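You operate a simulated robot arm through the tools that you are given. There is no shell and no other tool.

The job below is to be done with a simulated two-armed robot. You get a single attempt, and the scene is never put back.

JOB
Put the white tub marked "mineral mix" from the top of the green sack stack on the side shelf and the white tub labelled "dairy meal" on the front of the sample bench. Take the bag on the top of the blue sack stack and put it away on the third bag shelf from the bottom. Put the pin labelled "59" from the top of the funnel bench in the brown box there and the pin labelled "92" on top of the box there. Put the cap on the top of the funnel bench away on the top of the parts mat. Take the wiping pad and leave it on the top shelf of the jar rack. Do these in any order. Set down upright: white tub, pin.

It is judged by the outcome, as a careful person would: the job done as asked, and still so three seconds after it is handed in. It fails if anything else is knocked over, pushed out of place, dropped, spilled or broken. A push-on lid holds only when it is set on centred and level and pressed home; a screw cap is set on level and turned clockwise until tight.

ROBOT AND FRAMES
Two 7-joint arms with two-finger parallel grippers on one trunk, on a base that moves. Base frame: it is fixed to the floor where the robot stands at the start and does not move with it; the origin is under the middle of the robot, x ahead of it, y to its left, z up. Readings come in m, degrees, newtons and seconds.
The left shoulder is at the start at [0.02, 0.138, 1.175], the right one opposite. With the tool pointing down near the work surface each hand reaches from about 0.1 to 0.5 m from the robot's upright axis, wherever it stands, measured 20 degrees to its own side. Places, roughly: bag [1, 1.25, 0.75]; box [1, 2.75, 0.75]; brown box [1, 3.25, 0.75]; cap (5x5x3 cm) [0.8, 3.1, 0.8]; front of the sample bench (196x17 cm) [0.24, -1.4, 0.88]; pin [1, 3.25, 0.75]; side shelf [-2.7, -0.6, 0.8]; third bag shelf [-6.5, 8.5, 0.9]; top of the parts mat (15x22 cm) [-2.8, -3.92, 0.8]; top shelf of the jar rack (38x24 cm) [0.18, -2.64, 1.4]; white tub [1, 2, 0.75]; wiping pad (6x6x5 cm) [-4.2, -1.5, 0.6]. Payload 1.57 kg a hand.
The TCP of each hand is the grasp point between the finger pads, 0.03 m short of the fingertips. In the tool frame z runs along the fingers and y along their closing line. Largest opening 0.08 m; finger width 0.017, thickness 0.012; the body of the gripper, 0.04 by 0.082 m, starts 0.08 m behind the TCP.
Orientation is that of the tool frame in the base frame, as [roll, pitch, yaw] about the fixed x, y, z axes, in that order (R = Rz(yaw) Ry(pitch) Rx(roll)). With the fingers straight down and closing along the base's y, the tool's x points along the base's -x, its y along +y and its z along -z.

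CONTROLS
- The arms move only by the tool nudge_tool. It takes "left_commands", "right_commands" or both (then of equal length, played together; a hand with none holds still); each is a list of rows, each a list of 7 numbers: the closure in counts, from 0 (fully open) to 255 (shut), then the shift along the base's x, y, z in m, then the turn, a rotation vector about the base's x, y, z in degrees. In form: [[gripper, tx, ty, tz, wx, wy, wz], ...]. A call has 1 to 20 rows; each row is the pose to reach, as a shift and turn from the pose commanded when the call began. Rows are played at 5 a second. More than 0.05 m and 8.6 degrees between two rows, or a gripper value outside its range, and nothing of the call is played. A pose out of reach is approached as far as the arm can. The call stops where the force on the tool passes 40 N (or 10 N more than at its start, if that is more) or the arm is blocked; 0.2 s more then pass. Each finger travels about 0.045 m/s and halts on what it meets, pressing with about 26 N; the grip force reading is that of the motor and also rises with nothing between the fingers. The clock runs only during rows and for 0.2 s after the last one: add rows that repeat a pose to give the fingers time. The reply holds the time, the measured pose of the TCP, the force on the tool along the base axes, the opening and the grip force, in the units named above and with some noise, with the torque about the TCP (base axes, N m) and any sound that the robot's microphone picked up.
- Cameras (640 x 400 px; columns grow to the right, rows downward): "scene" is now at [0.1923, -0.0163, 1.0829]; the picture's right is [-0.15, -0.99, 0.00], its down [-0.33, 0.05, -0.94] and it looks along [0.93, -0.14, -0.34] (base axes); focal length 214 px, centre (320, 200). "left" rides on the left gripper at [0.072, 0.007, -0.122] in its tool frame; the picture's right is [-0.09, 1.00, 0.00], its down [-0.84, -0.08, -0.54] and it looks along [-0.54, -0.05, 0.84] (tool axes); focal length 238 px, centre (320, 200). "right" rides on the right gripper at [0.072, -0.007, -0.122] in its tool frame; the picture's right is [0.09, 1.00, 0.00], its down [-0.84, 0.08, -0.54] and it looks along [-0.54, 0.05, 0.84] (tool axes); focal length 238 px, centre (320, 200). There is no depth. A picture from a camera that has moved, and an enlarged one, comes with that camera's place and axes in the base frame and with its lens.
- grab_frame(camera): a new picture of that camera. No time passes.
- move_column(by): slides the trunk up (or, below 0, down) by that many m; the arms and the scene camera ride with it, the base frame stays. It gives what a move gives, with no picture.
- base_move(legs): drives the robot by 1 to 6 legs, each [ahead, left, turn to the left] in m, m and degrees, along the robot's own axes; the way and the turn of a leg run together, so that a leg with both is an arc; at most 1.5 m and 180 degrees a leg. The arms and the cameras ride along, it lands a little off, and it stops where it bumps. It gives what a move gives.
- aim_head(pan, tilt): turns the head with the scene camera to pan (to the left, within 60 degrees either way) and tilt (down, from -29 to 69), counted from straight ahead of the robot. It gives what a move gives.
- zoom(camera, box): a new picture of the part [left, top, right, bottom] of that camera's present view, enlarged. No time passes.
- hand_in(): hands the job in; it is judged then, once.

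Places have to be worked out from the pictures, the camera data and where the tool is seen. Open the grippers and draw the arms clear of the work before you hand the job in, unless the task says otherwise.

The tools are called after ">>>" as name(argument=value, ...) on one line, values as JSON. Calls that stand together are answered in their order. nudge_tool: Moves the arms, as the interface text tells. Its arguments: {"type":"object","properties":{"left_commands":{"type":"array"},"right_commands":{"type":"array"}},"required":[]} The other tools are called the same way: move_column (by) moves the trunk up or down; base_move (legs) drives the base; aim_head (pan, tilt) turns the head that bears the scene camera; grab_frame (camera) takes a picture; zoom (camera, box) takes an enlarged picture of a part of a camera's view; hand_in () hands the job in.

At the start:

```text
time: 0.0
left_tcp_pos: [0.4057, 0.1387, 1.0303]
left_orientation: [180.0, 0.0, -180.0]
left_contact_force: [0.3, 0.3, 0.0]
left_torque: [0.01, -0.02, -0.02]
left_gripper_width: 0.0801
left_gripper_force: 0.2
right_tcp_pos: [0.332, -0.1308, 1.0631]
right_orientation: [-179.6, -11.1, 179.9]
right_contact_force: [-0.5, 0.5, -1.6]
right_torque: [0.0, -0.03, -0.01]
right_gripper_width: 0.0797
right_gripper_force: 0.1
trunk travel left (down, up): [-0.55, 0.69]
robot x, y, heading: [-0.0012, -0.0039, 0.2]
head pan, tilt (commanded): [-8.9, 19.7]
```

scene: 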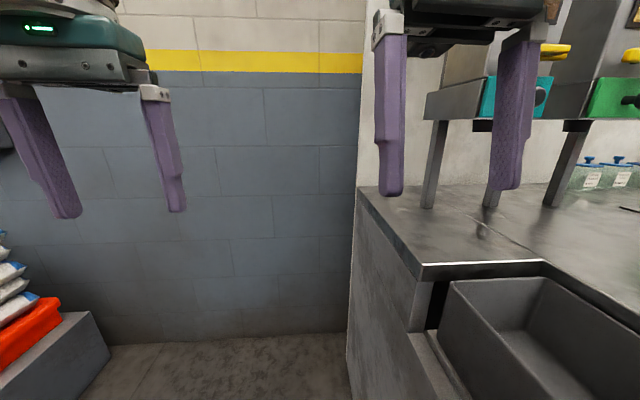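
right: 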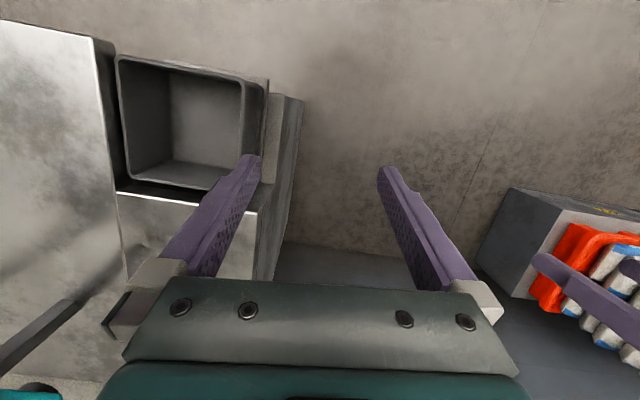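
left: 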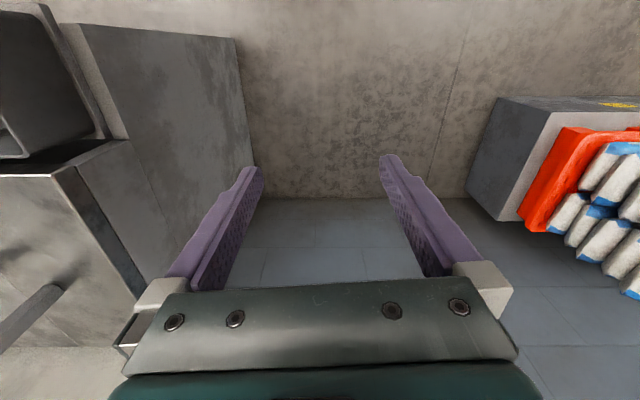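

I'll begin by looking around with the head to get a map of the scene. First to the left, where the sacks and funnel bench should be.

>>> aim_head(pan=55, tilt=15)

>>> grab_frame(camera="scene")

>>> aim_head(pan=-55, tilt=15)

>>> grab_frame(camera="scene")

```text
time: 1.3
left_tcp_pos: [0.4056, 0.1383, 1.0305]
left_orientation: [180.0, -0.1, -180.0]
left_contact_force: [0.6, 0.2, 0.1]
left_torque: [0.02, 0.0, -0.01]
left_gripper_width: 0.0799
left_gripper_force: 0.1
right_tcp_pos: [0.3316, -0.1314, 1.0628]
right_orientation: [-179.6, -11.2, 179.8]
right_contact_force: [0.1, -0.5, -0.2]
right_torque: [-0.03, 0.01, 0.0]
right_gripper_width: 0.08
right_gripper_force: 0.0
trunk travel left (down, up): [-0.55, 0.69]
robot x, y, heading: [0.0007, 0.0024, -0.1]
head pan, tilt (commanded): [55.0, 15.0]
```

```text
taken
camera scene: at [0.1539, 0.0745, 1.0905], right [0.82, -0.57, 0.0], down [-0.15, -0.21, -0.97], along [0.55, 0.79, -0.26], focal length 214 px, centre (320, 200)
```

scene: 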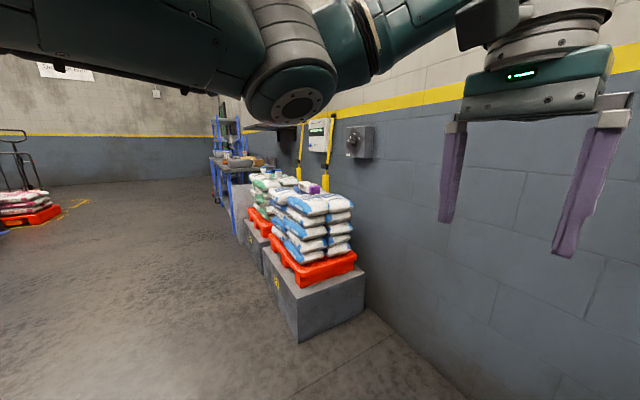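

```text
time: 3.2
left_tcp_pos: [0.4053, 0.1389, 1.0308]
left_orientation: [180.0, 0.0, 179.9]
left_contact_force: [0.2, 0.2, -0.4]
left_torque: [-0.04, 0.0, -0.01]
left_gripper_width: 0.0801
left_gripper_force: 0.0
right_tcp_pos: [0.3322, -0.1314, 1.0614]
right_orientation: [-179.6, -11.2, 179.8]
right_contact_force: [-1.0, -0.2, 0.0]
right_torque: [0.0, -0.02, -0.01]
right_gripper_width: 0.08
right_gripper_force: 0.2
trunk travel left (down, up): [-0.55, 0.69]
robot x, y, heading: [-0.0003, 0.0014, -0.1]
head pan, tilt (commanded): [-55.0, 15.0]
```

```text
taken
camera scene: at [0.1539, -0.0785, 1.0905], right [-0.82, -0.57, 0.0], down [-0.15, 0.21, -0.97], along [0.55, -0.79, -0.26], focal length 214 px, centre (320, 200)
```

scene: 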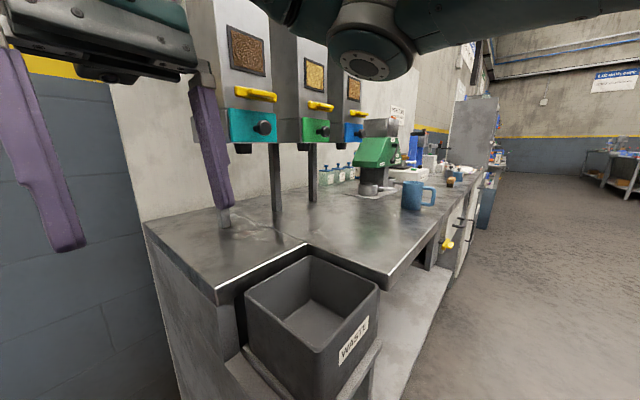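

The blue and green stacks are along the wall to the left, with the funnel bench beyond; the sample bench is to the right. I turn the head back left and zoom for a better look.

>>> aim_head(pan=58, tilt=10)

>>> zoom(camera="scene", box=[200, 100, 420, 350])

```text
time: 5.1
left_tcp_pos: [0.405, 0.1389, 1.031]
left_orientation: [180.0, -0.1, 180.0]
left_contact_force: [-0.4, 0.3, 0.0]
left_torque: [0.0, -0.01, 0.02]
left_gripper_width: 0.08
left_gripper_force: 0.0
right_tcp_pos: [0.3325, -0.1313, 1.0615]
right_orientation: [-179.6, -11.2, 179.9]
right_contact_force: [-0.1, -0.7, 0.4]
right_torque: [0.02, -0.02, 0.02]
right_gripper_width: 0.0798
right_gripper_force: 0.0
trunk travel left (down, up): [-0.55, 0.69]
robot x, y, heading: [-0.0017, 0.0036, 0.2]
head pan, tilt (commanded): [58.0, 10.0]
```

```text
1.60 times, centred on (310, 225) of scene
camera zoom: at [0.1496, 0.0768, 1.0986], right [0.85, -0.53, 0.0], down [-0.09, -0.15, -0.98], along [0.52, 0.83, -0.17], focal length 343 px, centre (336, 160)
```

zoom: 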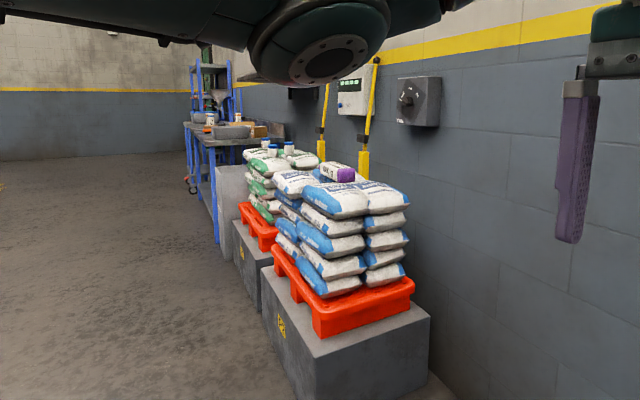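

The small white/purple bag sits on the blue stack; tubs are on the green stack farther on. I slide left to stand in front of the blue stack and look.

>>> base_move(legs=[[0, 1.25, 0]])

>>> aim_head(pan=0, tilt=35)

>>> grab_frame(camera="scene")

```text
time: 11.4
left_tcp_pos: [0.3621, 1.4027, 1.0298]
left_orientation: [179.9, 0.0, -176.8]
left_contact_force: [-0.2, -0.6, 0.2]
left_torque: [0.01, 0.02, 0.01]
left_gripper_width: 0.0798
left_gripper_force: 0.0
right_tcp_pos: [0.3039, 1.1284, 1.0615]
right_orientation: [-179.6, -11.2, -177.0]
right_contact_force: [-0.5, -0.3, 0.0]
right_torque: [0.04, 0.02, 0.02]
right_gripper_width: 0.0801
right_gripper_force: 0.1
trunk travel left (down, up): [-0.55, 0.69]
robot x, y, heading: [-0.0354, 1.2422, 3.2]
head pan, tilt (commanded): [58.0, 10.0]
```

```text
time: 12.7
left_tcp_pos: [0.3614, 1.4016, 1.0307]
left_orientation: [-179.9, 0.0, -176.8]
left_contact_force: [-0.5, 0.5, 0.8]
left_torque: [-0.03, 0.03, 0.0]
left_gripper_width: 0.0802
left_gripper_force: 0.1
right_tcp_pos: [0.3038, 1.1289, 1.062]
right_orientation: [-179.6, -11.3, -177.0]
right_contact_force: [0.1, -1.2, -0.7]
right_torque: [0.0, 0.01, 0.01]
right_gripper_width: 0.08
right_gripper_force: 0.0
trunk travel left (down, up): [-0.55, 0.69]
robot x, y, heading: [-0.0333, 1.2423, 3.1]
head pan, tilt (commanded): [0.0, 35.0]
```

```text
taken
camera scene: at [0.1531, 1.2495, 1.0585], right [0.06, -1.0, 0.0], down [-0.57, -0.03, -0.82], along [0.82, 0.05, -0.57], focal length 214 px, centre (320, 200)
```

scene: 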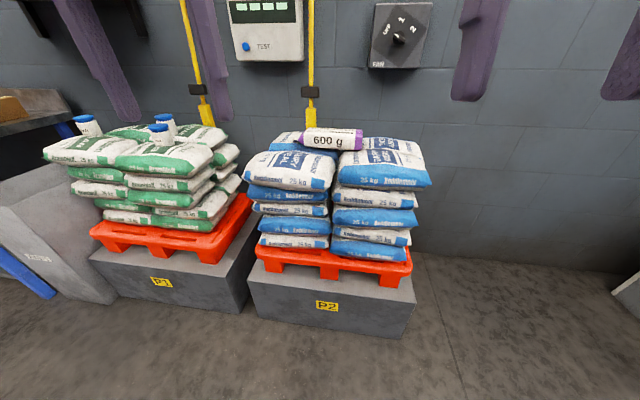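

The bag "600 g" lies at about [1.0, 1.25, 0.77] on top of the blue stack. I need to know my own footprint and how close I can stand, so I look straight down, and zoom at the bag and tubs.

>>> zoom(camera="scene", box=[230, 90, 450, 220])

>>> zoom(camera="scene", box=[0, 60, 250, 220])

>>> aim_head(pan=0, tilt=69)

>>> grab_frame(camera="scene")

```text
2.91 times, centred on (340, 155) of scene
camera zoom: at [0.1531, 1.2495, 1.0585], right [0.06, -1.0, 0.0], down [-0.57, -0.03, -0.82], along [0.82, 0.05, -0.57], focal length 624 px, centre (262, 331)
```

zoom: 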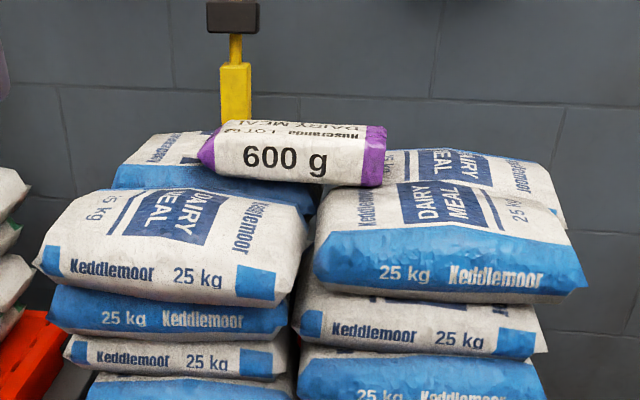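

```text
2.50 times, centred on (125, 140) of scene
camera zoom: at [0.1531, 1.2495, 1.0585], right [0.06, -1.0, 0.0], down [-0.57, -0.03, -0.82], along [0.82, 0.05, -0.57], focal length 536 px, centre (808, 350)
```

zoom: 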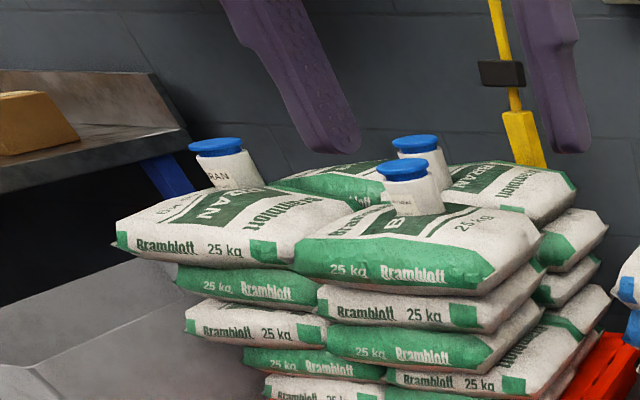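

```text
time: 13.7
left_tcp_pos: [0.3619, 1.4017, 1.0293]
left_orientation: [-180.0, 0.0, -176.8]
left_contact_force: [0.0, -0.1, 0.2]
left_torque: [-0.04, -0.01, -0.03]
left_gripper_width: 0.0801
left_gripper_force: 0.1
right_tcp_pos: [0.3036, 1.1286, 1.0608]
right_orientation: [-179.6, -11.2, -176.9]
right_contact_force: [0.2, 0.3, -0.5]
right_torque: [-0.01, 0.03, -0.01]
right_gripper_width: 0.08
right_gripper_force: 0.1
trunk travel left (down, up): [-0.55, 0.69]
robot x, y, heading: [-0.0345, 1.2436, 3.3]
head pan, tilt (commanded): [0.0, 68.8]
```

```text
taken
camera scene: at [0.121, 1.2476, 1.0149], right [0.06, -1.0, 0.0], down [-0.93, -0.05, -0.36], along [0.36, 0.02, -0.93], focal length 214 px, centre (320, 200)
```

scene: 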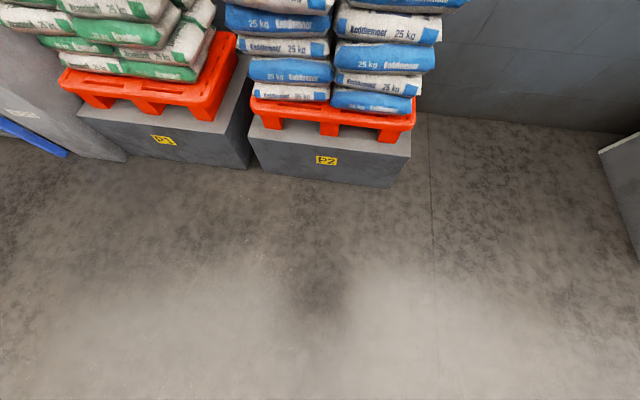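

No base is visible in front, so the footprint seems compact; the block's front face is around x=0.57 and the sacks' front near x=0.7. I drive forward 0.35 m slowly and look again.

>>> base_move(legs=[[0.35, 0, -3.2]])

>>> aim_head(pan=0, tilt=45)

>>> grab_frame(camera="scene")

>>> grab_frame(camera="right")

>>> grab_frame(camera="left")

```text
time: 16.0
left_tcp_pos: [0.734, 1.3863, 1.0309]
left_orientation: [180.0, 0.0, 179.7]
left_contact_force: [-0.3, 0.6, 0.6]
left_torque: [0.02, 0.04, 0.0]
left_gripper_width: 0.08
left_gripper_force: 0.0
right_tcp_pos: [0.6593, 1.1188, 1.0628]
right_orientation: [-179.7, -11.2, 179.6]
right_contact_force: [-0.2, -0.1, 0.4]
right_torque: [-0.05, -0.03, 0.02]
right_gripper_width: 0.0798
right_gripper_force: 0.1
trunk travel left (down, up): [-0.55, 0.69]
robot x, y, heading: [0.3288, 1.2508, -0.1]
head pan, tilt (commanded): [0.0, 68.8]
```

```text
time: 16.9
left_tcp_pos: [0.7335, 1.387, 1.0293]
left_orientation: [-179.9, 0.0, 179.8]
left_contact_force: [-0.4, 0.3, -0.9]
left_torque: [-0.01, -0.01, 0.03]
left_gripper_width: 0.0801
left_gripper_force: 0.1
right_tcp_pos: [0.6583, 1.1182, 1.061]
right_orientation: [-179.6, -11.2, 179.6]
right_contact_force: [0.0, -0.8, -0.3]
right_torque: [0.04, -0.02, 0.0]
right_gripper_width: 0.0799
right_gripper_force: 0.0
trunk travel left (down, up): [-0.55, 0.69]
robot x, y, heading: [0.3262, 1.2491, 0.0]
head pan, tilt (commanded): [0.0, 45.0]
```

```text
taken
camera scene: at [0.5093, 1.2476, 1.0436], right [0.0, -1.0, 0.0], down [-0.71, 0.0, -0.71], along [0.71, 0.0, -0.71], focal length 214 px, centre (320, 200)
```

scene: 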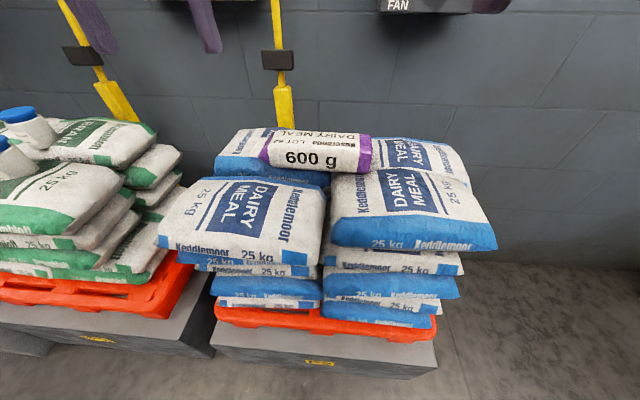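

```text
taken
camera right: at [0.6125, 1.1116, 1.1965], right [-0.08, 1.0, 0.01], down [0.93, 0.07, 0.37], along [0.37, 0.04, -0.93], focal length 238 px, centre (320, 200)
```

right: 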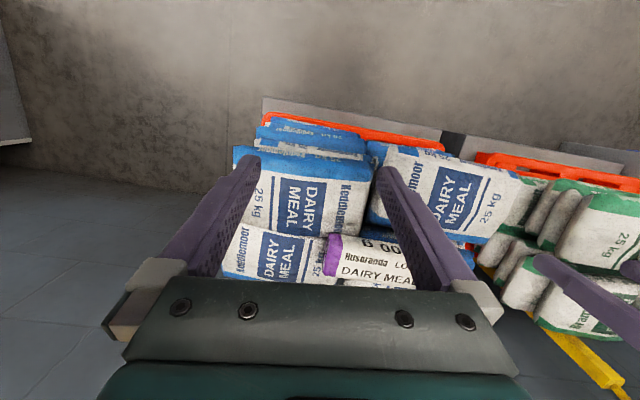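

```text
taken
camera left: at [0.6613, 1.3952, 1.1516], right [0.1, 1.0, 0.0], down [0.84, -0.08, 0.54], along [0.54, -0.05, -0.84], focal length 238 px, centre (320, 200)
```

left: 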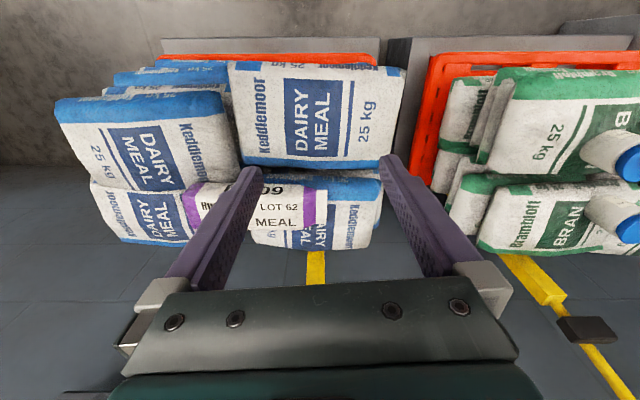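

The bag spans about y 1.11–1.37 at x≈0.95, and driving forward did not bump. I go on to the green stack first (tubs); slide left 0.7 m with hands well above the tubs.

>>> base_move(legs=[[0, 0.7, 0]])

>>> grab_frame(camera="scene")

>>> grab_frame(camera="right")

>>> grab_frame(camera="left")

```text
time: 20.7
left_tcp_pos: [0.7309, 2.0875, 1.0297]
left_orientation: [180.0, 0.0, -179.6]
left_contact_force: [0.4, -0.5, 0.0]
left_torque: [0.0, 0.01, -0.04]
left_gripper_width: 0.0799
left_gripper_force: 0.1
right_tcp_pos: [0.6602, 1.8158, 1.0601]
right_orientation: [-179.5, -11.2, -179.8]
right_contact_force: [0.3, 0.0, -0.2]
right_torque: [0.0, -0.02, 0.01]
right_gripper_width: 0.0799
right_gripper_force: 0.1
trunk travel left (down, up): [-0.55, 0.69]
robot x, y, heading: [0.3299, 1.9456, 0.2]
head pan, tilt (commanded): [0.0, 45.0]
```

```text
taken
camera scene: at [0.5083, 1.9447, 1.0437], right [0.01, -1.0, 0.0], down [-0.71, 0.0, -0.71], along [0.71, 0.01, -0.71], focal length 214 px, centre (320, 200)
```

scene: 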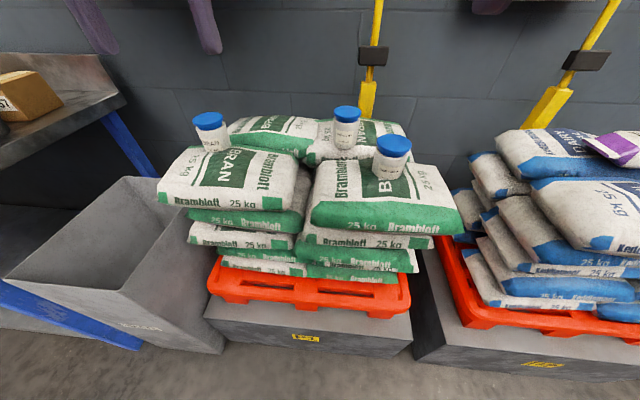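

```text
taken
camera right: at [0.613, 1.8099, 1.1966], right [-0.1, 1.0, 0.01], down [0.93, 0.08, 0.37], along [0.37, 0.05, -0.93], focal length 238 px, centre (320, 200)
```

right: 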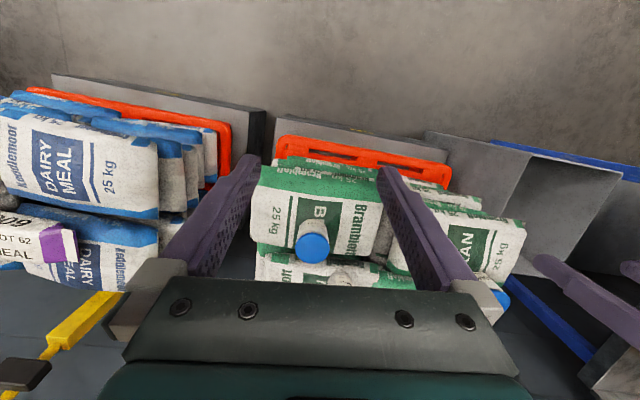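

```text
taken
camera left: at [0.6587, 2.0941, 1.1516], right [0.09, 1.0, 0.0], down [0.84, -0.07, 0.54], along [0.54, -0.05, -0.84], focal length 238 px, centre (320, 200)
```

left: 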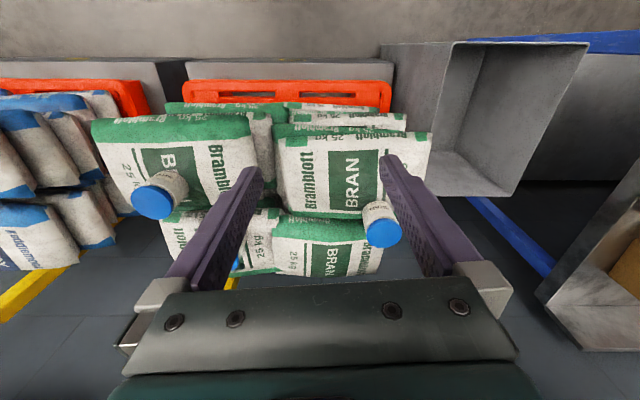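

Three tubs with blue lids stand on the green stack. I zoom to read the labels.

>>> zoom(camera="scene", box=[310, 90, 430, 200])

>>> zoom(camera="scene", box=[180, 100, 260, 170])

>>> zoom(camera="left", box=[100, 150, 420, 280])

```text
3.64 times, centred on (370, 145) of scene
camera zoom: at [0.5083, 1.9447, 1.0437], right [0.01, -1.0, 0.0], down [-0.71, 0.0, -0.71], along [0.71, 0.01, -0.71], focal length 780 px, centre (138, 400)
```

zoom: 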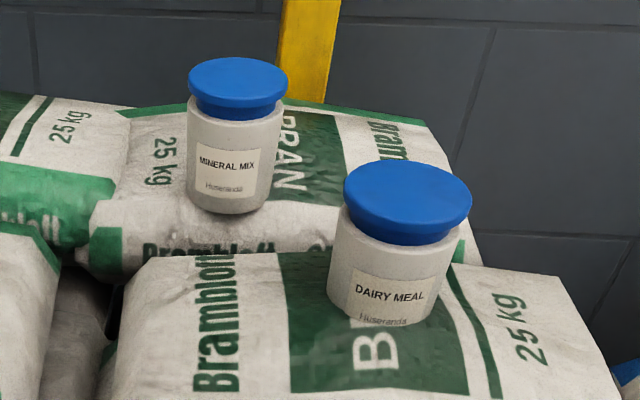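

```text
5.71 times, centred on (220, 135) of scene
camera zoom: at [0.5083, 1.9447, 1.0437], right [0.01, -1.0, 0.0], down [-0.71, 0.0, -0.71], along [0.71, 0.01, -0.71], focal length 1226 px, centre (891, 571)
```

zoom: 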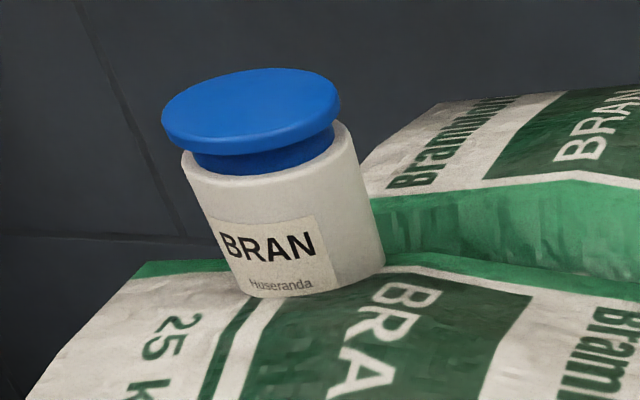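

```text
2.00 times, centred on (260, 215) of left
camera zoom: at [0.6587, 2.0941, 1.1516], right [0.09, 1.0, 0.0], down [0.84, -0.07, 0.54], along [0.54, -0.05, -0.84], focal length 477 px, centre (440, 170)
```

zoom: 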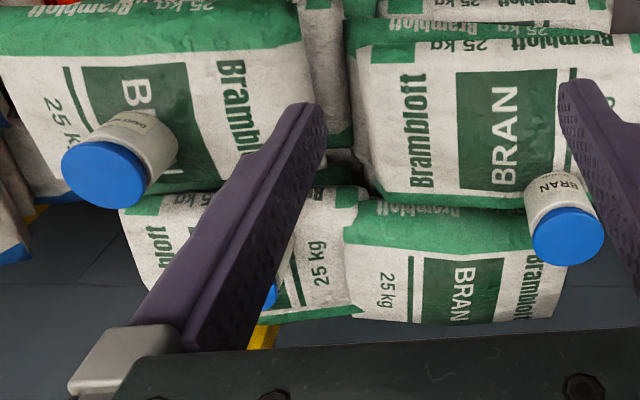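

Back tub = "MINERAL MIX" at about [1.03, 1.88], front-right tub = "DAIRY MEAL" at about [0.90, 1.79], left tub = BRAN (to be left alone). I test the left arm's forward reach in free air above the tubs.

>>> nudge_tool(left_commands=[[0, 0.04, 0, 0, 0, 0, 0], [0, 0.08, 0, 0, 0, 0, 0], [0, 0.12, 0, 0, 0, 0, 0], [0, 0.16, 0, 0, 0, 0, 0], [0, 0.2, 0, 0, 0, 0, 0], [0, 0.24, 0, 0, 0, 0, 0], [0, 0.24, 0, 0, 0, 0, 0]])

>>> grab_frame(camera="scene")

```text
time: 22.3
left_tcp_pos: [0.7943, 2.0975, 0.9984]
left_orientation: [179.6, -2.8, -179.7]
left_contact_force: [0.0, -0.7, 0.3]
left_torque: [0.03, 0.0, -0.02]
left_gripper_width: 0.0803
left_gripper_force: 0.1
left hand out of reach, approached as far as the arm can: row 2, 3, 4, 5, 6, 7
right_tcp_pos: [0.6604, 1.8175, 1.0623]
right_orientation: [-179.6, -11.1, -179.8]
right_contact_force: [0.3, 0.0, -0.7]
right_torque: [0.0, 0.02, 0.0]
right_gripper_width: 0.08
right_gripper_force: 0.1
trunk travel left (down, up): [-0.55, 0.69]
robot x, y, heading: [0.3271, 1.9442, 0.5]
head pan, tilt (commanded): [0.0, 45.0]
```

```text
taken
camera scene: at [0.5083, 1.9447, 1.0437], right [0.01, -1.0, 0.0], down [-0.71, -0.01, -0.71], along [0.71, 0.01, -0.71], focal length 214 px, centre (320, 200)
```

scene: 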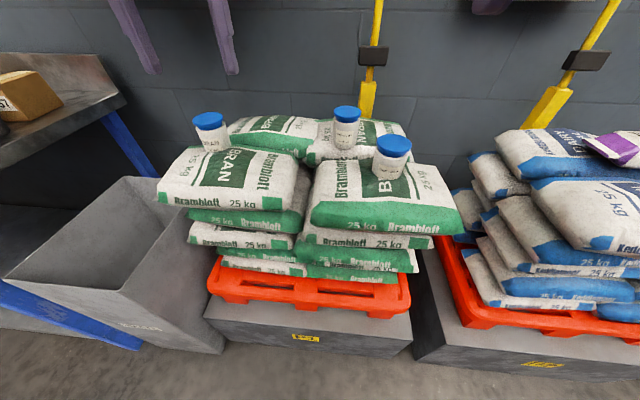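

Tool-down reach ends about 0.47 m from the axis, so I must get the base closer (target robot x≈0.5). I first bring the left hand back a little and then creep forward 0.1 m.

>>> nudge_tool(left_commands=[[0, -0.04, 0, 0.01, 0, 0, 0], [0, -0.08, 0, 0.02, 0, 0, 0], [0, -0.08, 0, 0.02, 0, 0, 0]])

>>> base_move(legs=[[0.1, 0, 0]])

>>> aim_head(pan=0, tilt=69)

>>> grab_frame(camera="scene")

```text
time: 23.1
left_tcp_pos: [0.7734, 2.0972, 0.9844]
left_orientation: [180.0, -8.3, -179.1]
left_contact_force: [0.6, 0.8, -0.2]
left_torque: [0.01, 0.03, 0.02]
left_gripper_width: 0.0802
left_gripper_force: 0.1
left hand out of reach, approached as far as the arm can: row 1, 2, 3
right_tcp_pos: [0.6593, 1.8165, 1.0622]
right_orientation: [-179.5, -11.2, -179.8]
right_contact_force: [0.4, 0.2, 0.6]
right_torque: [-0.01, 0.01, 0.0]
right_gripper_width: 0.0802
right_gripper_force: 0.1
trunk travel left (down, up): [-0.55, 0.69]
robot x, y, heading: [0.3271, 1.9418, 0.6]
head pan, tilt (commanded): [0.0, 45.0]
stopped in row 3 (left hand): the arm was blocked; the commanded pose is now the measured one
```

```text
time: 24.2
left_tcp_pos: [0.8714, 2.0952, 0.9801]
left_orientation: [-179.9, -8.8, -179.3]
left_contact_force: [0.4, 0.4, 0.4]
left_torque: [0.02, 0.02, 0.01]
left_gripper_width: 0.0799
left_gripper_force: 0.0
right_tcp_pos: [0.7568, 1.8144, 1.0606]
right_orientation: [-179.5, -11.3, -180.0]
right_contact_force: [0.3, 0.5, -1.1]
right_torque: [0.01, -0.02, 0.02]
right_gripper_width: 0.08
right_gripper_force: 0.2
trunk travel left (down, up): [-0.55, 0.69]
robot x, y, heading: [0.4269, 1.9487, 0.2]
head pan, tilt (commanded): [0.0, 45.0]
```

```text
time: 25.1
left_tcp_pos: [0.8704, 2.096, 0.9816]
left_orientation: [-179.9, -8.9, -179.1]
left_contact_force: [-0.7, 0.5, -1.2]
left_torque: [0.0, -0.03, -0.04]
left_gripper_width: 0.0801
left_gripper_force: 0.1
right_tcp_pos: [0.7574, 1.8134, 1.0613]
right_orientation: [-179.6, -11.3, -179.9]
right_contact_force: [0.1, -0.2, -0.2]
right_torque: [0.04, 0.0, 0.02]
right_gripper_width: 0.08
right_gripper_force: 0.0
trunk travel left (down, up): [-0.55, 0.69]
robot x, y, heading: [0.4242, 1.9465, 0.2]
head pan, tilt (commanded): [0.0, 68.8]
```

```text
taken
camera scene: at [0.5816, 1.9435, 1.0147], right [0.0, -1.0, 0.0], down [-0.93, 0.0, -0.36], along [0.36, 0.0, -0.93], focal length 214 px, centre (320, 200)
```

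scene: 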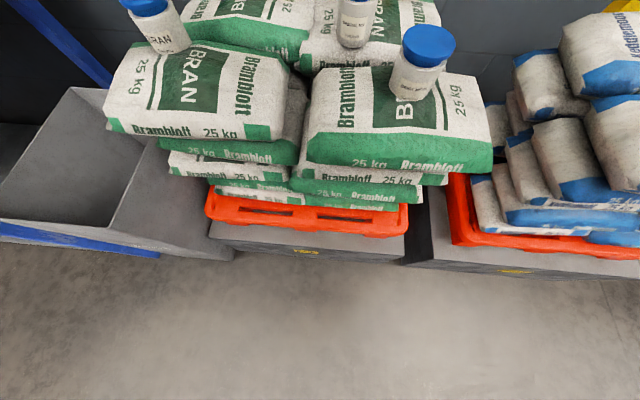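

No bump at robot x=0.43. I pitch the right tool forward by about 41° (to 30° forward of vertical) and bring it to roughly [0.80, 1.80, 0.95], above and in front of the dairy meal tub, to see it closely.

>>> nudge_tool(right_commands=[[0, 0.005, -0.002, -0.01, 0, -6, 0], [0, 0.01, -0.005, -0.02, 0, -12, 0], [0, 0.015, -0.007, -0.04, 0, -18, 0], [0, 0.02, -0.01, -0.055, 0, -24, 0], [0, 0.03, -0.012, -0.07, 0, -30, 0], [0, 0.035, -0.015, -0.09, 0, -36, 0], [0, 0.04, -0.018, -0.11, 0, -41, 0], [0, 0.04, -0.018, -0.11, 0, -41, 0]])

>>> grab_frame(camera="right")

>>> aim_head(pan=-10, tilt=35)

>>> grab_frame(camera="scene")

```text
time: 26.9
left_tcp_pos: [0.87, 2.0963, 0.9807]
left_orientation: [-179.9, -8.8, -179.1]
left_contact_force: [-0.2, 0.1, -0.3]
left_torque: [-0.05, 0.01, 0.02]
left_gripper_width: 0.08
left_gripper_force: 0.0
right_tcp_pos: [0.7959, 1.7962, 0.9506]
right_orientation: [-179.6, 29.9, -180.0]
right_contact_force: [1.1, -0.6, 1.1]
right_torque: [0.01, 0.03, -0.01]
right_gripper_width: 0.0801
right_gripper_force: 0.2
trunk travel left (down, up): [-0.55, 0.69]
robot x, y, heading: [0.4296, 1.9481, 0.4]
head pan, tilt (commanded): [0.0, 68.8]
```

```text
taken
camera right: at [0.6741, 1.7899, 1.0218], right [-0.08, 1.0, -0.05], down [0.46, 0.08, 0.89], along [0.89, 0.04, -0.46], focal length 238 px, centre (320, 200)
```

right: 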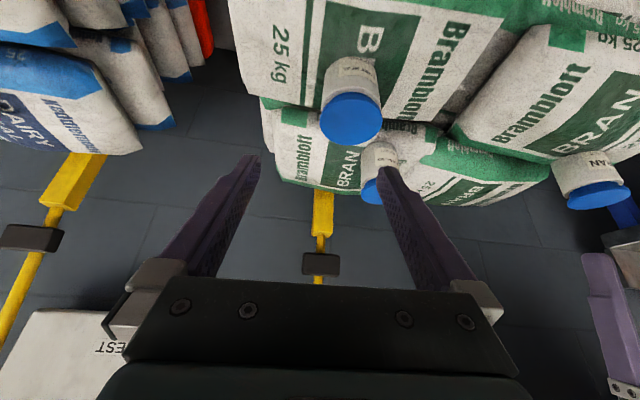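

```text
time: 27.9
left_tcp_pos: [0.8709, 2.0952, 0.98]
left_orientation: [-179.9, -9.0, -179.1]
left_contact_force: [-0.4, 0.3, 0.0]
left_torque: [-0.03, 0.0, -0.01]
left_gripper_width: 0.0799
left_gripper_force: 0.1
right_tcp_pos: [0.7964, 1.7965, 0.9516]
right_orientation: [-179.6, 29.7, -180.0]
right_contact_force: [-0.1, 0.0, -0.2]
right_torque: [0.01, 0.01, -0.02]
right_gripper_width: 0.0801
right_gripper_force: 0.0
trunk travel left (down, up): [-0.55, 0.69]
robot x, y, heading: [0.4266, 1.9443, 0.2]
head pan, tilt (commanded): [-10.0, 35.0]
```

```text
taken
camera scene: at [0.6122, 1.9284, 1.0582], right [-0.17, -0.99, 0.0], down [-0.57, 0.1, -0.82], along [0.81, -0.14, -0.57], focal length 214 px, centre (320, 200)
```

scene: 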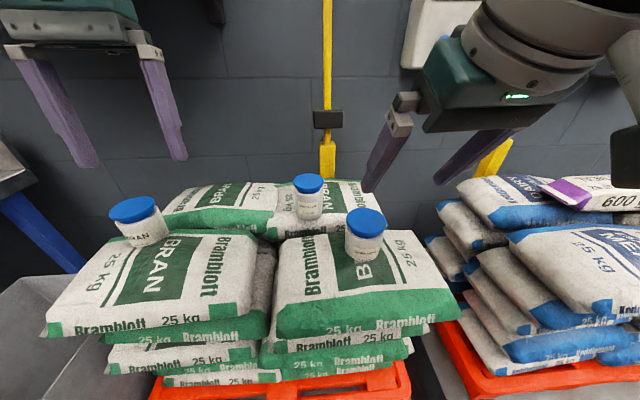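

Triangulating, the dairy meal lid is at about [0.832, 1.822, 0.855] and the mineral mix lid about [0.998, 1.887, 0.835]. I zoom to measure tub height and diameter.

>>> zoom(camera="scene", box=[280, 165, 400, 285])

>>> zoom(camera="right", box=[300, 40, 420, 220])

```text
3.33 times, centred on (340, 225) of scene
camera zoom: at [0.6122, 1.9284, 1.0582], right [-0.17, -0.99, 0.0], down [-0.57, 0.1, -0.82], along [0.81, -0.14, -0.57], focal length 715 px, centre (253, 117)
```

zoom: 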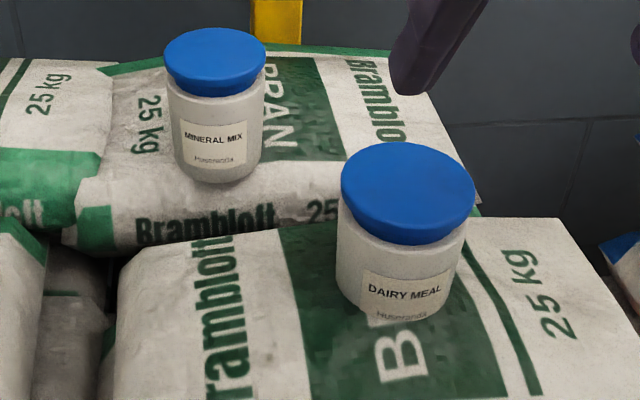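

```text
2.22 times, centred on (360, 130) of right
camera zoom: at [0.6742, 1.79, 1.0221], right [-0.08, 1.0, -0.05], down [0.46, 0.08, 0.88], along [0.89, 0.04, -0.46], focal length 530 px, centre (231, 356)
```

zoom: 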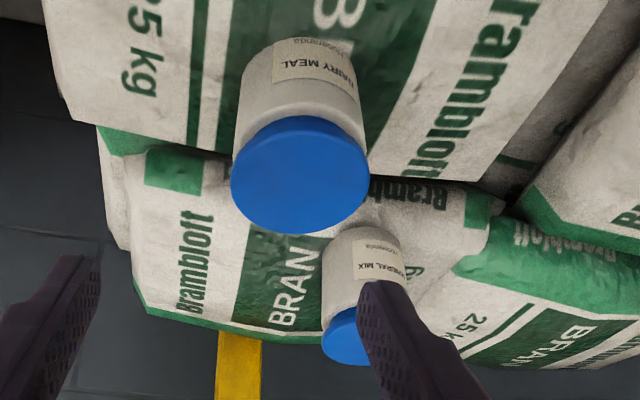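

Tubs are about 6 cm in diameter; the dairy tub is slightly sunk in its sack (visible body about z 0.803–0.833). I bring the right tool to a pre-grasp 60° forward pitch at about [0.739, 1.822, 0.881].

>>> nudge_tool(right_commands=[[0, -0.02, 0.005, 0.0, 0, -7.5, 0], [0, -0.04, 0.013, -0.01, 0, -15, 0], [0, -0.055, 0.02, -0.03, 0, -22.5, 0], [0, -0.057, 0.026, -0.05, 0, -30, 0], [0, -0.057, 0.026, -0.07, 0, -30, 0], [0, -0.057, 0.026, -0.07, 0, -30, 0]])

>>> grab_frame(camera="right")

>>> aim_head(pan=-15, tilt=45)

>>> grab_frame(camera="scene")

```text
time: 29.3
left_tcp_pos: [0.8707, 2.0974, 0.9818]
left_orientation: [-179.8, -8.9, -179.1]
left_contact_force: [-0.3, -0.1, 0.3]
left_torque: [0.0, 0.0, -0.01]
left_gripper_width: 0.0799
left_gripper_force: 0.0
right_tcp_pos: [0.7405, 1.8479, 0.8996]
right_orientation: [-178.7, 59.3, -179.5]
right_contact_force: [0.3, 1.0, 0.0]
right_torque: [-0.01, -0.04, 0.02]
right_gripper_width: 0.0804
right_gripper_force: 0.1
right hand out of reach, approached as far as the arm can: row 3, 4, 5, 6
trunk travel left (down, up): [-0.55, 0.69]
robot x, y, heading: [0.4279, 1.9428, 0.2]
head pan, tilt (commanded): [-10.0, 35.0]
```

```text
taken
camera right: at [0.5987, 1.8433, 0.9014], right [-0.04, 1.0, -0.09], down [-0.04, 0.09, 1.0], along [1.0, 0.04, 0.03], focal length 238 px, centre (320, 200)
```

right: 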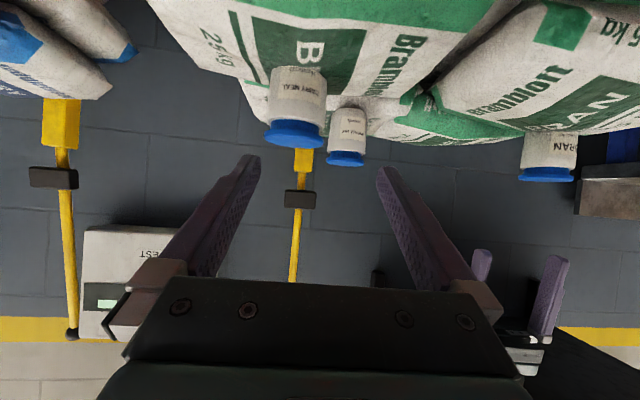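

```text
time: 30.0
left_tcp_pos: [0.8701, 2.0961, 0.9797]
left_orientation: [180.0, -8.8, -179.3]
left_contact_force: [-0.1, -1.0, 0.3]
left_torque: [0.02, -0.03, 0.01]
left_gripper_width: 0.08
left_gripper_force: 0.1
right_tcp_pos: [0.7378, 1.8496, 0.8974]
right_orientation: [-178.0, 59.1, -178.6]
right_contact_force: [-0.4, 0.5, -0.9]
right_torque: [0.0, -0.01, 0.0]
right_gripper_width: 0.08
right_gripper_force: 0.0
trunk travel left (down, up): [-0.55, 0.69]
robot x, y, heading: [0.4268, 1.9467, 0.1]
head pan, tilt (commanded): [-15.0, 45.0]
```

```text
taken
camera scene: at [0.6114, 1.9394, 1.054], right [-0.05, -1.0, 0.0], down [-0.61, 0.03, -0.79], along [0.79, -0.04, -0.61], focal length 214 px, centre (320, 200)
```

scene: 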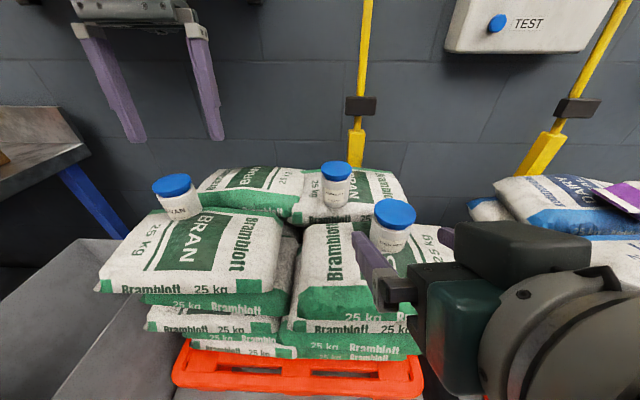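

At 60° pitch the hand is too near my body (out of reach limit), so I back the base off by 0.1 m to get a comfortable working distance.

>>> base_move(legs=[[-0.1, 0, 0]])

>>> nudge_tool(right_commands=[[0, 0.02, 0, 0, 0, 0, 0], [0, 0.05, 0, 0, 0, 0, 0], [0, 0.05, 0, 0, 0, 0, 0]])

>>> aim_head(pan=-10, tilt=40)

>>> grab_frame(camera="scene")

>>> grab_frame(camera="right")

```text
time: 31.1
left_tcp_pos: [0.7757, 2.0965, 0.9805]
left_orientation: [180.0, -8.6, -179.1]
left_contact_force: [0.2, -0.4, 0.1]
left_torque: [-0.04, 0.0, 0.0]
left_gripper_width: 0.0801
left_gripper_force: 0.2
right_tcp_pos: [0.6438, 1.85, 0.8993]
right_orientation: [-178.1, 59.1, -178.6]
right_contact_force: [-0.9, -0.2, 1.2]
right_torque: [0.0, -0.01, 0.0]
right_gripper_width: 0.08
right_gripper_force: 0.0
trunk travel left (down, up): [-0.55, 0.69]
robot x, y, heading: [0.3287, 1.9483, 0.2]
head pan, tilt (commanded): [-15.0, 45.0]
```

```text
time: 31.9
left_tcp_pos: [0.7756, 2.0976, 0.981]
left_orientation: [180.0, -8.7, -179.1]
left_contact_force: [-0.7, 0.0, -0.3]
left_torque: [0.05, -0.02, -0.01]
left_gripper_width: 0.0799
left_gripper_force: 0.0
right_tcp_pos: [0.6936, 1.8502, 0.9011]
right_orientation: [-177.9, 59.1, -178.7]
right_contact_force: [-0.1, 0.5, 0.1]
right_torque: [0.0, 0.0, 0.01]
right_gripper_width: 0.08
right_gripper_force: 0.0
right hand out of reach, approached as far as the arm can: row 2
trunk travel left (down, up): [-0.55, 0.69]
robot x, y, heading: [0.336, 1.9455, 0.3]
head pan, tilt (commanded): [-15.0, 45.0]
```

```text
time: 32.6
left_tcp_pos: [0.777, 2.0961, 0.9812]
left_orientation: [-180.0, -8.6, -179.1]
left_contact_force: [-0.4, 0.1, 1.0]
left_torque: [0.0, -0.03, -0.01]
left_gripper_width: 0.0803
left_gripper_force: 0.1
right_tcp_pos: [0.6924, 1.8497, 0.9001]
right_orientation: [-177.9, 59.1, -178.6]
right_contact_force: [0.3, -0.7, 0.3]
right_torque: [-0.02, 0.02, -0.01]
right_gripper_width: 0.0799
right_gripper_force: 0.0
trunk travel left (down, up): [-0.55, 0.69]
robot x, y, heading: [0.3354, 1.9494, 0.2]
head pan, tilt (commanded): [-10.0, 40.0]
```

```text
taken
camera scene: at [0.5148, 1.9297, 1.0509], right [-0.17, -0.99, 0.0], down [-0.63, 0.11, -0.77], along [0.75, -0.13, -0.64], focal length 214 px, centre (320, 200)
```

scene: 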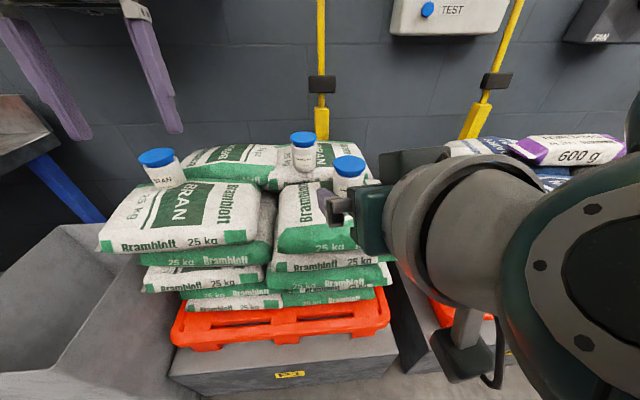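

```text
taken
camera right: at [0.5527, 1.8441, 0.9021], right [-0.04, 0.99, -0.1], down [-0.03, 0.1, 0.99], along [1.0, 0.04, 0.03], focal length 238 px, centre (320, 200)
```

right: 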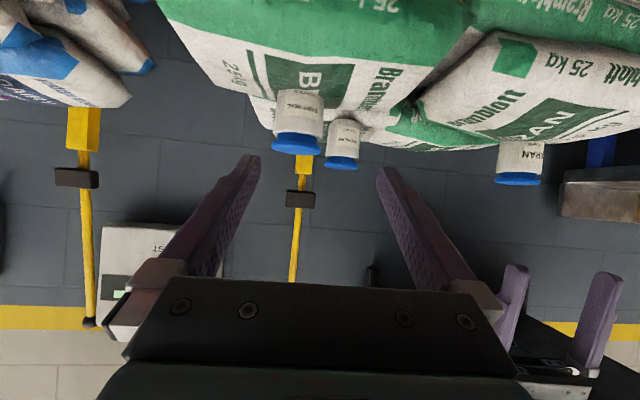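

The reading is healthy again: right TCP at [0.693, 1.850, 0.900]; camera geometry confirms the tub at [0.835, 1.823]. I shift to the pre-grasp in line with the tub and level the closing line.

>>> nudge_tool(right_commands=[[0, 0.02, -0.014, -0.005, 0.5, 0, 0], [0, 0.035, -0.028, -0.012, 1.1, 0, 0], [0, 0.046, -0.028, -0.019, 1.1, 0, 0], [0, 0.046, -0.028, -0.019, 1.1, 0, 0]])

>>> grab_frame(camera="right")

```text
time: 33.6
left_tcp_pos: [0.7779, 2.0973, 0.9816]
left_orientation: [180.0, -8.7, -179.1]
left_contact_force: [-0.1, -0.9, 0.8]
left_torque: [-0.02, -0.01, 0.02]
left_gripper_width: 0.08
left_gripper_force: 0.0
right_tcp_pos: [0.7446, 1.8508, 0.9005]
right_orientation: [180.0, 59.2, 179.5]
right_contact_force: [-0.3, -0.3, 0.7]
right_torque: [-0.01, -0.04, 0.0]
right_gripper_width: 0.0799
right_gripper_force: 0.2
right hand out of reach, approached as far as the arm can: row 1, 2, 3, 4
trunk travel left (down, up): [-0.55, 0.69]
robot x, y, heading: [0.33, 1.9446, 0.5]
head pan, tilt (commanded): [-10.0, 40.0]
```

```text
taken
camera right: at [0.6034, 1.8454, 0.9025], right [-0.04, 1.0, -0.08], down [-0.03, 0.08, 1.0], along [1.0, 0.04, 0.03], focal length 238 px, centre (320, 200)
```

right: 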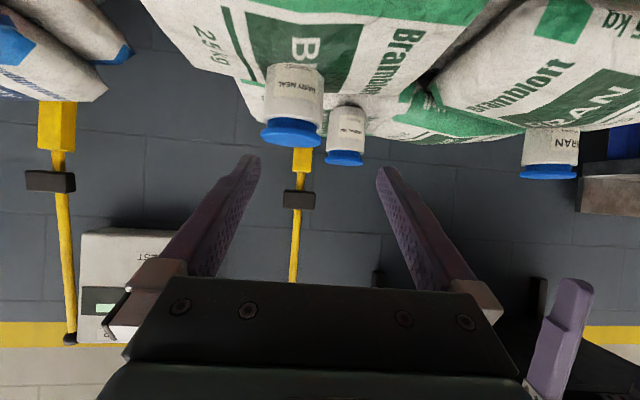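

At this trunk height the 60° pitch pose is at a joint limit (z stuck at 0.90). I back the hand slightly up and lower the trunk 0.12 m so the forearm is flatter.

>>> nudge_tool(right_commands=[[0, -0.03, 0.014, 0.04, 0, 0, 0], [0, -0.06, 0.028, 0.08, 0, 0, 0], [0, -0.06, 0.028, 0.1, 0, 0, 0]])

>>> move_column(by=-0.12)

>>> grab_frame(camera="scene")

```text
refused: row 1 steps farther than a row can; nothing moved
```

```text
time: 34.7
left_tcp_pos: [0.7758, 2.0966, 0.8784]
left_orientation: [180.0, -8.8, -179.0]
left_contact_force: [-1.2, 0.1, 0.6]
left_torque: [0.01, 0.01, 0.01]
left_gripper_width: 0.0798
left_gripper_force: 0.2
right_tcp_pos: [0.7443, 1.8523, 0.8011]
right_orientation: [179.9, 59.7, 179.3]
right_contact_force: [-3.9, -0.8, 5.5]
right_torque: [-0.25, -0.07, -0.18]
right_gripper_width: 0.0801
right_gripper_force: 0.0
trunk travel left (down, up): [-0.448, 0.792]
robot x, y, heading: [0.3259, 1.9433, 0.4]
head pan, tilt (commanded): [-10.0, 40.0]
stopped: the force on the tool passed its limit at 65 N (the readings are from after the stop); the commanded pose is now the measured one
```

```text
taken
camera scene: at [0.5145, 1.9296, 0.9483], right [-0.17, -0.99, 0.0], down [-0.63, 0.11, -0.77], along [0.75, -0.13, -0.64], focal length 214 px, centre (320, 200)
```

scene: 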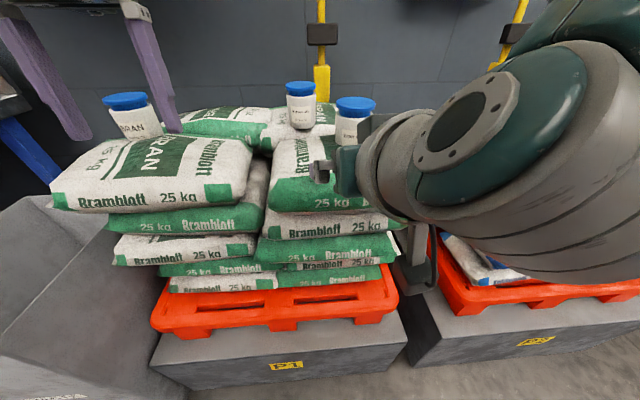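

The first command was refused (step too long) and the column move made the right fingertips touch the sack; it stopped. I raise the trunk straight back up to clear everything, and will check nothing moved.

>>> move_column(by=0.102)

>>> grab_frame(camera="scene")

>>> grab_frame(camera="right")

```text
time: 36.1
left_tcp_pos: [0.7766, 2.0971, 0.9801]
left_orientation: [180.0, -8.7, -179.1]
left_contact_force: [0.9, 0.2, -0.5]
left_torque: [0.0, 0.02, 0.03]
left_gripper_width: 0.0798
left_gripper_force: 0.1
right_tcp_pos: [0.7449, 1.8508, 0.9034]
right_orientation: [179.9, 59.8, 179.4]
right_contact_force: [0.2, -0.8, 0.2]
right_torque: [0.01, 0.0, -0.02]
right_gripper_width: 0.0799
right_gripper_force: 0.1
trunk travel left (down, up): [-0.55, 0.69]
robot x, y, heading: [0.3298, 1.9435, 0.3]
head pan, tilt (commanded): [-10.0, 40.0]
```

```text
taken
camera scene: at [0.5146, 1.9297, 1.0508], right [-0.17, -0.99, 0.0], down [-0.63, 0.11, -0.77], along [0.76, -0.13, -0.64], focal length 214 px, centre (320, 200)
```

scene: 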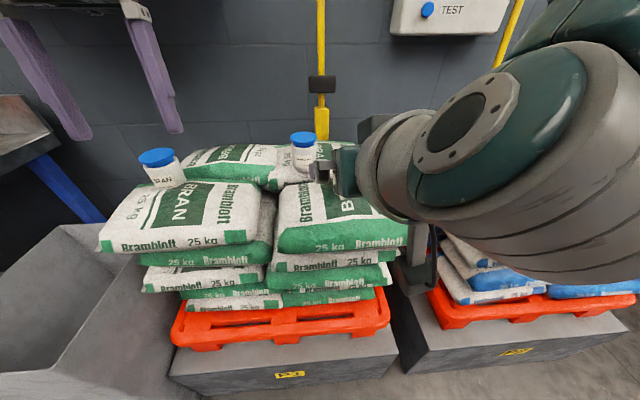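

```text
taken
camera right: at [0.6039, 1.846, 0.904], right [-0.04, 1.0, -0.08], down [-0.04, 0.08, 1.0], along [1.0, 0.04, 0.04], focal length 238 px, centre (320, 200)
```

right: 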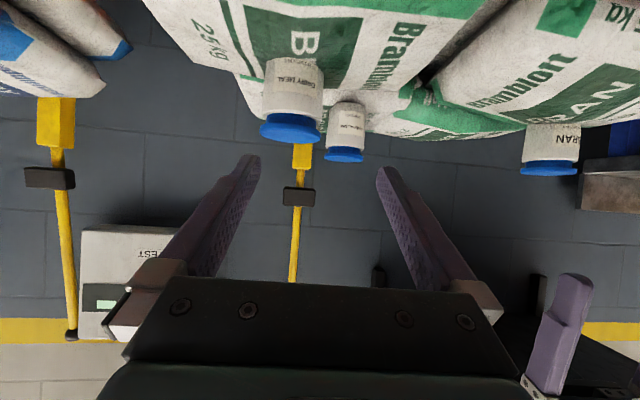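

Nothing was displaced; tubs are where they were (sack surface is ~0.778 at x=0.77). I switch to a 30° pitch, which worked before, moving to a pre-grasp at [0.78, 1.822, 0.921].

>>> nudge_tool(right_commands=[[0, 0.0, 0, 0.02, 0, 7.5, 0], [0, 0.01, -0.01, 0.03, 0, 15, 0], [0, 0.02, -0.02, 0.03, 0, 22.5, 0], [0, 0.035, -0.029, 0.018, 0, 30, 0], [0, 0.035, -0.029, 0.018, 0, 30, 0]])

>>> grab_frame(camera="right")

```text
time: 36.7
left_tcp_pos: [0.7764, 2.0974, 0.9808]
left_orientation: [-179.9, -8.7, -178.9]
left_contact_force: [0.0, 0.5, 0.0]
left_torque: [0.01, 0.01, -0.02]
left_gripper_width: 0.0801
left_gripper_force: 0.0
right_tcp_pos: [0.694, 1.8479, 0.8563]
right_orientation: [-178.9, 36.1, -179.0]
right_contact_force: [-0.2, 0.1, -0.3]
right_torque: [-0.03, -0.03, 0.03]
right_gripper_width: 0.0801
right_gripper_force: 0.1
trunk travel left (down, up): [-0.55, 0.69]
robot x, y, heading: [0.3322, 1.9426, -0.0]
head pan, tilt (commanded): [-10.0, 40.0]
stopped in row 2 (right hand): the arm was blocked; the commanded pose is now the measured one
```

```text
taken
camera right: at [0.5651, 1.8415, 0.9131], right [-0.08, 0.99, -0.07], down [0.36, 0.09, 0.93], along [0.93, 0.05, -0.36], focal length 238 px, centre (320, 200)
```

right: 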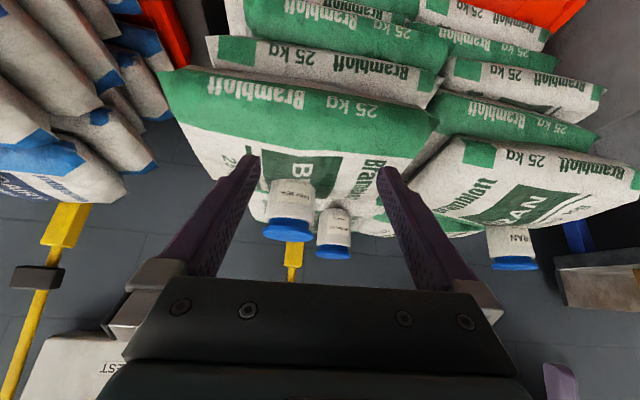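

The arm stopped in row 2 with an odd motion (blocked, perhaps a joint limit). I look at the arm's configuration before moving further.

>>> grab_frame(camera="scene")

>>> grab_frame(camera="left")

```text
taken
camera scene: at [0.5147, 1.9298, 1.0508], right [-0.17, -0.99, 0.0], down [-0.63, 0.11, -0.77], along [0.76, -0.13, -0.64], focal length 214 px, centre (320, 200)
```

scene: 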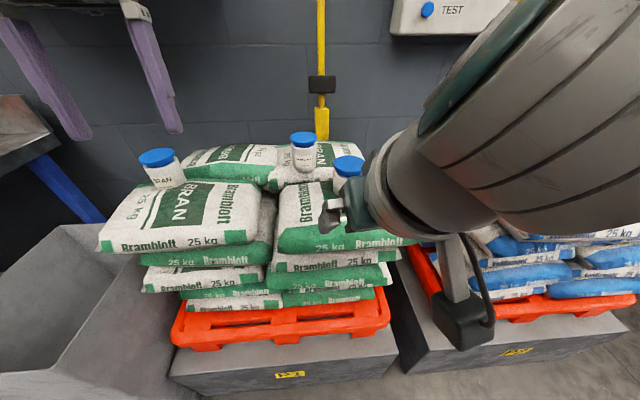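

```text
taken
camera left: at [0.7226, 2.1047, 1.1123], right [0.07, 1.0, -0.01], down [0.91, -0.06, 0.41], along [0.41, -0.04, -0.91], focal length 238 px, centre (320, 200)
```

left: 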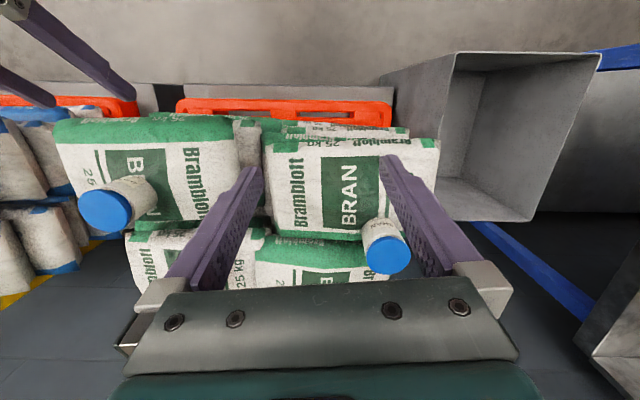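

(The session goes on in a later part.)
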